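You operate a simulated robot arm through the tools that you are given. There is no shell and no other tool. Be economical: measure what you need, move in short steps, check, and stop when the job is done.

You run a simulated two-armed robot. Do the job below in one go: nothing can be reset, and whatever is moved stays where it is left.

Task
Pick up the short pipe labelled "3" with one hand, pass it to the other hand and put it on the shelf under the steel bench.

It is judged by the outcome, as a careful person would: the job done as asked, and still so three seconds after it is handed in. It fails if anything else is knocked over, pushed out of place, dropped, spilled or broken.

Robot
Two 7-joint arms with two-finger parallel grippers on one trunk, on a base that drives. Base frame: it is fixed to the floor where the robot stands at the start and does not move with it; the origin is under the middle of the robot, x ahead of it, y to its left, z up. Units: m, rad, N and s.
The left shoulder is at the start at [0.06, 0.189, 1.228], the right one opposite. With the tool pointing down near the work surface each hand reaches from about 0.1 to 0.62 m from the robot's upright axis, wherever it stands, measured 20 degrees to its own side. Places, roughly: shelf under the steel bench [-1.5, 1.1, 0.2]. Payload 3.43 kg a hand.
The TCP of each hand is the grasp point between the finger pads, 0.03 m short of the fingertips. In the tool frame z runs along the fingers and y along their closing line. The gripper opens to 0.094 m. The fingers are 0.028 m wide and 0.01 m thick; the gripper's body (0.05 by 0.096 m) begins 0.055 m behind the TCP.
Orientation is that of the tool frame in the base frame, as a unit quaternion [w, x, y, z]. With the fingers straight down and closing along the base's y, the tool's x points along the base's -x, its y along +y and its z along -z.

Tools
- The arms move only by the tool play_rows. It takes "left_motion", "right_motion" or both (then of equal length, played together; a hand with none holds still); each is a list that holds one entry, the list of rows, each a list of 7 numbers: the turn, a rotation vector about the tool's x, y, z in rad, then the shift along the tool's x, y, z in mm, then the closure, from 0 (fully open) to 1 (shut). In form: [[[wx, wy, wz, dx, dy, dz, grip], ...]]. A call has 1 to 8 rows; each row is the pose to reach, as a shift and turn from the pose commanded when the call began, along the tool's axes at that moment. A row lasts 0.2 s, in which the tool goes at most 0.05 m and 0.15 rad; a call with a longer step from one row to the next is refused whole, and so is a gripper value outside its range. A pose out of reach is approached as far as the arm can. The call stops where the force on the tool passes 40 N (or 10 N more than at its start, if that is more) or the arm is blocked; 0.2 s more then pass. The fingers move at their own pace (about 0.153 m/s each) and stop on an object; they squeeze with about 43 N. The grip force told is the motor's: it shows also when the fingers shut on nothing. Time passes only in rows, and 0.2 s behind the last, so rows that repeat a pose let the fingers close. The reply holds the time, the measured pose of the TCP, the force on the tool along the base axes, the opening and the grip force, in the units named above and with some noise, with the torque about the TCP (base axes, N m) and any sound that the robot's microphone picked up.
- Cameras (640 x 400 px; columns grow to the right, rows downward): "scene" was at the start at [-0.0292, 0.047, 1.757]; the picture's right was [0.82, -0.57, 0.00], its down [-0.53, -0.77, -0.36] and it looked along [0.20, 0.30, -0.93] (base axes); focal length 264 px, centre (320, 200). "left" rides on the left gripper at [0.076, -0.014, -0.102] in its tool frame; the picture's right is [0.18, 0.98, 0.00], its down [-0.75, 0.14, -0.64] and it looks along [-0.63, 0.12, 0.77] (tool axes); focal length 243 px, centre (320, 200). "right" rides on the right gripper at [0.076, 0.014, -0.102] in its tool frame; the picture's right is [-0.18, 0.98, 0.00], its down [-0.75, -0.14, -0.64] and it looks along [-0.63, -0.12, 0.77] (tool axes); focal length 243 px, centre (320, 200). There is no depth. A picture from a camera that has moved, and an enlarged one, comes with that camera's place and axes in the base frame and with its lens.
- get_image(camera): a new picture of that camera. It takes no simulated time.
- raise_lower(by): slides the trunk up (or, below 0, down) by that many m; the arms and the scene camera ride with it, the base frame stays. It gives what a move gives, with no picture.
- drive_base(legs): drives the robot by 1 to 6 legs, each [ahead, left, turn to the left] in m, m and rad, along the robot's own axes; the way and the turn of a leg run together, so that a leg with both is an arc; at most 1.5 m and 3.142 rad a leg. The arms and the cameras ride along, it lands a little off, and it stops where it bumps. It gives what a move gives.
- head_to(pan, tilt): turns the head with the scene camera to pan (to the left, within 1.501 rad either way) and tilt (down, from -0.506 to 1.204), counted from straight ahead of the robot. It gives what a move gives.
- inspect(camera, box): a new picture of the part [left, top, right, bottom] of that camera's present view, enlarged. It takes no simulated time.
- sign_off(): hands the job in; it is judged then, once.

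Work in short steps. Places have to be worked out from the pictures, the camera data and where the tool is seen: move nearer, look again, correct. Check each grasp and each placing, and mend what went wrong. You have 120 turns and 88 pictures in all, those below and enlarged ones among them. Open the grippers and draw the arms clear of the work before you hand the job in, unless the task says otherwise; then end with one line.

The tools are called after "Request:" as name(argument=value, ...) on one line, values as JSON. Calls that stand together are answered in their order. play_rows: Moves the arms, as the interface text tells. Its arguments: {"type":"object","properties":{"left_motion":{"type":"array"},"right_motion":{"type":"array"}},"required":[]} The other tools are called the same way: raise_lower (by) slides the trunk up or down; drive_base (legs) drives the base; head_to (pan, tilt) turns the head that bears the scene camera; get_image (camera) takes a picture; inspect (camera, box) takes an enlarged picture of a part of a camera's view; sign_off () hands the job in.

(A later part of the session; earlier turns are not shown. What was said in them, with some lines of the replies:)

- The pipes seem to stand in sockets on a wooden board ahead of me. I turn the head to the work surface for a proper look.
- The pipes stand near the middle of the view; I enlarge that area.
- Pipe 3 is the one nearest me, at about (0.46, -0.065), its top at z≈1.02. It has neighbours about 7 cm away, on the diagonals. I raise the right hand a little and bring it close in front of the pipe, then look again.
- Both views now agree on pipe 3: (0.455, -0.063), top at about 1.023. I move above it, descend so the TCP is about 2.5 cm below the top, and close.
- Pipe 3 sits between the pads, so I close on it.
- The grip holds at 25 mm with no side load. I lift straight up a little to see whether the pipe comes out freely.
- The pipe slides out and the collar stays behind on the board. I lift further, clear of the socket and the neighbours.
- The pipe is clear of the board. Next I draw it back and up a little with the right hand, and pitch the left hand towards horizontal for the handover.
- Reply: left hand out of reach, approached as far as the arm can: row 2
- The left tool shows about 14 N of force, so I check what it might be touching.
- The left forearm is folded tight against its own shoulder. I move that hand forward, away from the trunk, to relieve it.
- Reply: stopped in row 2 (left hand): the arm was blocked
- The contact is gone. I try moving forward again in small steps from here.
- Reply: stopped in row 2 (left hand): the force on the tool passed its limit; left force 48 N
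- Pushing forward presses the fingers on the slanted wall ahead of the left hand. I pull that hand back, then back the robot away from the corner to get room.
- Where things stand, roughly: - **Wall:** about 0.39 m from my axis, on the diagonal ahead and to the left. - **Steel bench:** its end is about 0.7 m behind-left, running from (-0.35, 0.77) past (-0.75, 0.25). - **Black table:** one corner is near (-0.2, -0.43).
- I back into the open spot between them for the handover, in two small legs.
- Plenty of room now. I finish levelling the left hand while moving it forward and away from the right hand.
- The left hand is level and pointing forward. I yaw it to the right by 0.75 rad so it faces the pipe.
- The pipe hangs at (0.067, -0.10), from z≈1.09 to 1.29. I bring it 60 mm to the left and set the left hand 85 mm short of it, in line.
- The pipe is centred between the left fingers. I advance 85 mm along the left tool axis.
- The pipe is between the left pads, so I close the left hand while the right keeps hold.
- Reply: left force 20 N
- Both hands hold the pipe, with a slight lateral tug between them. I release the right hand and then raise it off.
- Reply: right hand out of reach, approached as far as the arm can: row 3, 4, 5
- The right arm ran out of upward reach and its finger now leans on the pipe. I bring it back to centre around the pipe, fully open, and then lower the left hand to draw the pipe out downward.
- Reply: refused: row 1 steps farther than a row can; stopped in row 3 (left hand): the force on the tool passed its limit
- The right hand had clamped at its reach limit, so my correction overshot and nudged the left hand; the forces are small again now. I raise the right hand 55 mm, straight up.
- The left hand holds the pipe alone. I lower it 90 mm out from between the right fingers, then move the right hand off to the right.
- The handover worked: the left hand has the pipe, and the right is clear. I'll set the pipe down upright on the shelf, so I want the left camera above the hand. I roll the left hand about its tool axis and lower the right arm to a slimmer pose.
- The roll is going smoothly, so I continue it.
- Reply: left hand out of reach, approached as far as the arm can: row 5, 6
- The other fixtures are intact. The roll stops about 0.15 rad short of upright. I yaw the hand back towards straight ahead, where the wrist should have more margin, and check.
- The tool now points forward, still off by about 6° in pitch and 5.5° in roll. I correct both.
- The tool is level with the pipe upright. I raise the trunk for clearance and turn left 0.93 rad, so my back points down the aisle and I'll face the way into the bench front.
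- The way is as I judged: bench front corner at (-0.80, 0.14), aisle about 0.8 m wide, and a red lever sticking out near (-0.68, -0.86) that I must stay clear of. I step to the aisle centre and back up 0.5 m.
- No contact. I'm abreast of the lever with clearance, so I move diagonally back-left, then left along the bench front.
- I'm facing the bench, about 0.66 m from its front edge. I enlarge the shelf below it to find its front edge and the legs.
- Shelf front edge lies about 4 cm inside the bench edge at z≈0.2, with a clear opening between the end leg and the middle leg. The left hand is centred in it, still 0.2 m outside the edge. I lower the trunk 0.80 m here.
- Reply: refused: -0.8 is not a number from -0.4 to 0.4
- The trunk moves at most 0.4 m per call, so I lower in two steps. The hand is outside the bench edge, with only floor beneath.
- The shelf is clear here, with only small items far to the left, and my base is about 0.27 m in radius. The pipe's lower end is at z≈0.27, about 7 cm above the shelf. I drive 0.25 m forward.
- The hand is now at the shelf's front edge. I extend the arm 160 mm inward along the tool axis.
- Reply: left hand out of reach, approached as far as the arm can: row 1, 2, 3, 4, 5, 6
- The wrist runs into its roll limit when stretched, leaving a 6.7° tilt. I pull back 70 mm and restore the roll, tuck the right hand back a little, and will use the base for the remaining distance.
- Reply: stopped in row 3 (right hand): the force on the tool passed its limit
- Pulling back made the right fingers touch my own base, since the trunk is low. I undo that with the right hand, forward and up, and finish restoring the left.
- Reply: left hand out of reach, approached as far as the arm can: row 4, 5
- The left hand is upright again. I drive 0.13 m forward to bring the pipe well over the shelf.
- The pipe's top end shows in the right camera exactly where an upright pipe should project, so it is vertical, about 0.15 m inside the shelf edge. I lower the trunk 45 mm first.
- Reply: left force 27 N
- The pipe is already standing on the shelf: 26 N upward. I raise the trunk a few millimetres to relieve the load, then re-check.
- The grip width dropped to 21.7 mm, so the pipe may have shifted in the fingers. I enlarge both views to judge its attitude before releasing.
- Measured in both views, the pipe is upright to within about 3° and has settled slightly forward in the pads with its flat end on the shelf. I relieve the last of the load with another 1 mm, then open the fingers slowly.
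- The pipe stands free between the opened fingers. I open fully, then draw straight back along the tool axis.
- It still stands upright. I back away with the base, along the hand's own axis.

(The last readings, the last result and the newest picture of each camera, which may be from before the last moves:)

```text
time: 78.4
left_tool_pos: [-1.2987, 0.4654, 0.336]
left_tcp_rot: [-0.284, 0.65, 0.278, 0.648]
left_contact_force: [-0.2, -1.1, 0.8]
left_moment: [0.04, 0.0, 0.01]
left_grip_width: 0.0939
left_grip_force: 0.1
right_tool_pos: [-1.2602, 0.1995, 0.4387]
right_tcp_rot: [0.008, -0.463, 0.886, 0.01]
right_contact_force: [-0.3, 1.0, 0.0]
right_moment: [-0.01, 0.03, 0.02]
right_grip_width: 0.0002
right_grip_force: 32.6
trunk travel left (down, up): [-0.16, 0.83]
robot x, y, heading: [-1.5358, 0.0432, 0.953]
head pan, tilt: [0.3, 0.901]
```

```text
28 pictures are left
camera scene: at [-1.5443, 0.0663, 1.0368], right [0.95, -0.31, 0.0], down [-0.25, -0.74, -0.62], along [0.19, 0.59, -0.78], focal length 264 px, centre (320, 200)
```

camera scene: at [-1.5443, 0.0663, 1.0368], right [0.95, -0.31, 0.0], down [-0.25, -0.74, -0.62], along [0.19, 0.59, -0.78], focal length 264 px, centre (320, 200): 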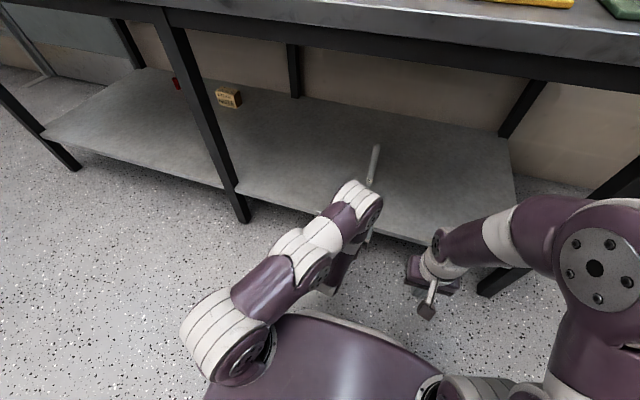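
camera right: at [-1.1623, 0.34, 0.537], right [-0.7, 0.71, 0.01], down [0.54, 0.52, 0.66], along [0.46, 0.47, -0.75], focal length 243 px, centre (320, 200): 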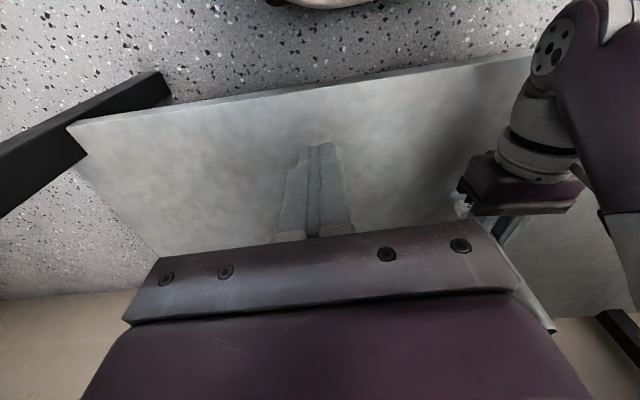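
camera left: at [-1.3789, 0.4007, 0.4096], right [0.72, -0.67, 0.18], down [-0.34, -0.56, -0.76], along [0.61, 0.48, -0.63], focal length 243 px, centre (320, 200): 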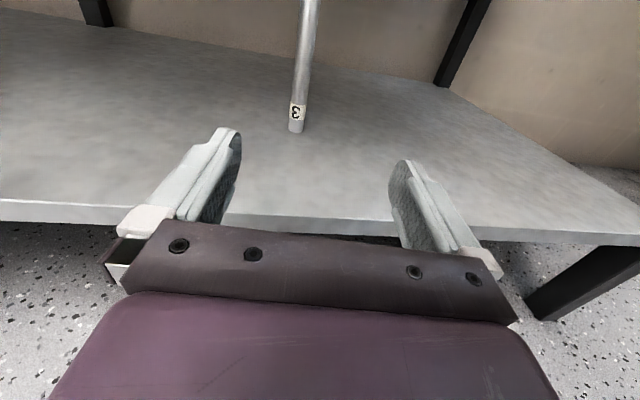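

Pipe 3 stands on the shelf, well inside the edge. I back off a bit more, open the right gripper as well, and take a last look.

Request:
drive_base(legs=[[-0.15, 0, 0]])

Request:
play_rows(right_motion=[[[0, 0, 0, 0, 0, 0, 0], [0, 0, 0, 0, 0, 0, 0], [0, 0, 0, 0, 0, 0, 0], [0, 0, 0, 0, 0, 0, 0]]])

Request:
get_image(camera="left")

Request:
get_image(camera="scene")

```text
time: 79.8
left_tool_pos: [-1.3848, 0.3427, 0.3348]
left_tcp_rot: [-0.284, 0.649, 0.279, 0.648]
left_contact_force: [0.6, -0.6, -0.2]
left_moment: [-0.02, 0.0, 0.0]
left_grip_width: 0.0939
left_grip_force: 0.0
right_tool_pos: [-1.347, 0.0784, 0.4389]
right_tcp_rot: [0.008, -0.462, 0.887, 0.009]
right_contact_force: [0.2, 0.2, 0.0]
right_moment: [-0.02, -0.03, 0.04]
right_grip_width: 0.0
right_grip_force: 33.0
trunk travel left (down, up): [-0.16, 0.83]
robot x, y, heading: [-1.6202, -0.0786, 0.949]
head pan, tilt: [0.3, 0.901]
```

```text
time: 80.8
left_tool_pos: [-1.3853, 0.3436, 0.3362]
left_tcp_rot: [-0.284, 0.649, 0.278, 0.648]
left_contact_force: [0.3, -0.3, 0.3]
left_moment: [0.01, -0.02, -0.01]
left_grip_width: 0.0939
left_grip_force: 0.0
right_tool_pos: [-1.3469, 0.0775, 0.4389]
right_tcp_rot: [0.008, -0.462, 0.887, 0.009]
right_contact_force: [0.2, -0.5, 0.2]
right_moment: [0.01, 0.07, 0.01]
right_grip_width: 0.094
right_grip_force: 0.2
trunk travel left (down, up): [-0.16, 0.83]
robot x, y, heading: [-1.6186, -0.0793, 0.95]
head pan, tilt: [0.3, 0.901]
```

```text
27 pictures are left
camera left: at [-1.4648, 0.2788, 0.4097], right [0.72, -0.68, 0.18], down [-0.34, -0.56, -0.76], along [0.61, 0.48, -0.63], focal length 243 px, centre (320, 200)
```

left: 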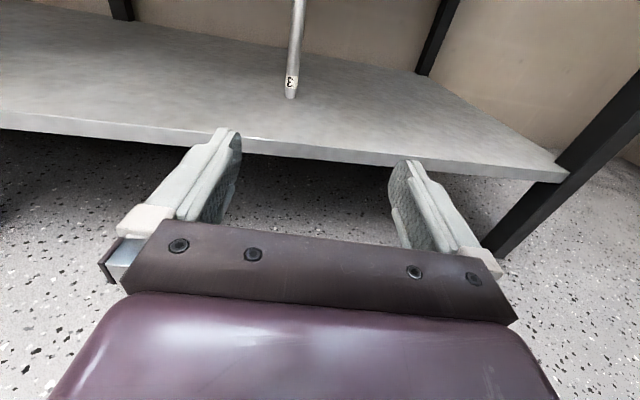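

```text
26 pictures are left
camera scene: at [-1.631, -0.0553, 1.0368], right [0.95, -0.32, 0.0], down [-0.25, -0.74, -0.62], along [0.2, 0.59, -0.78], focal length 264 px, centre (320, 200)
```

scene: 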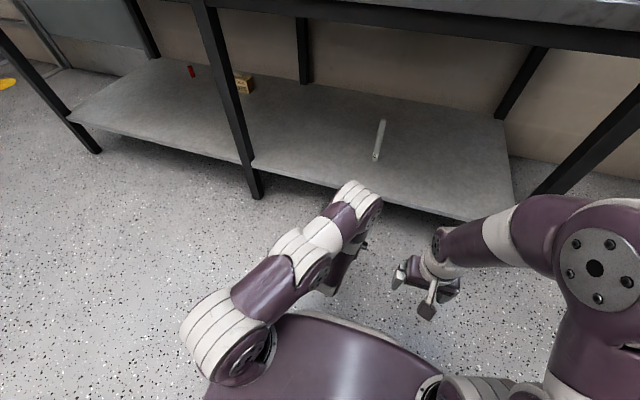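

The pipe stands steady on the shelf. Both grippers are open, the arms are clear of the bench, and nothing else has moved. I hand the job in.

Request:
sign_off()

```text
The job is handed in.
```

Pipe "3" was picked up with the right hand, passed to the left, and now stands upright on the shelf under the steel bench, with nothing else seen to have moved.
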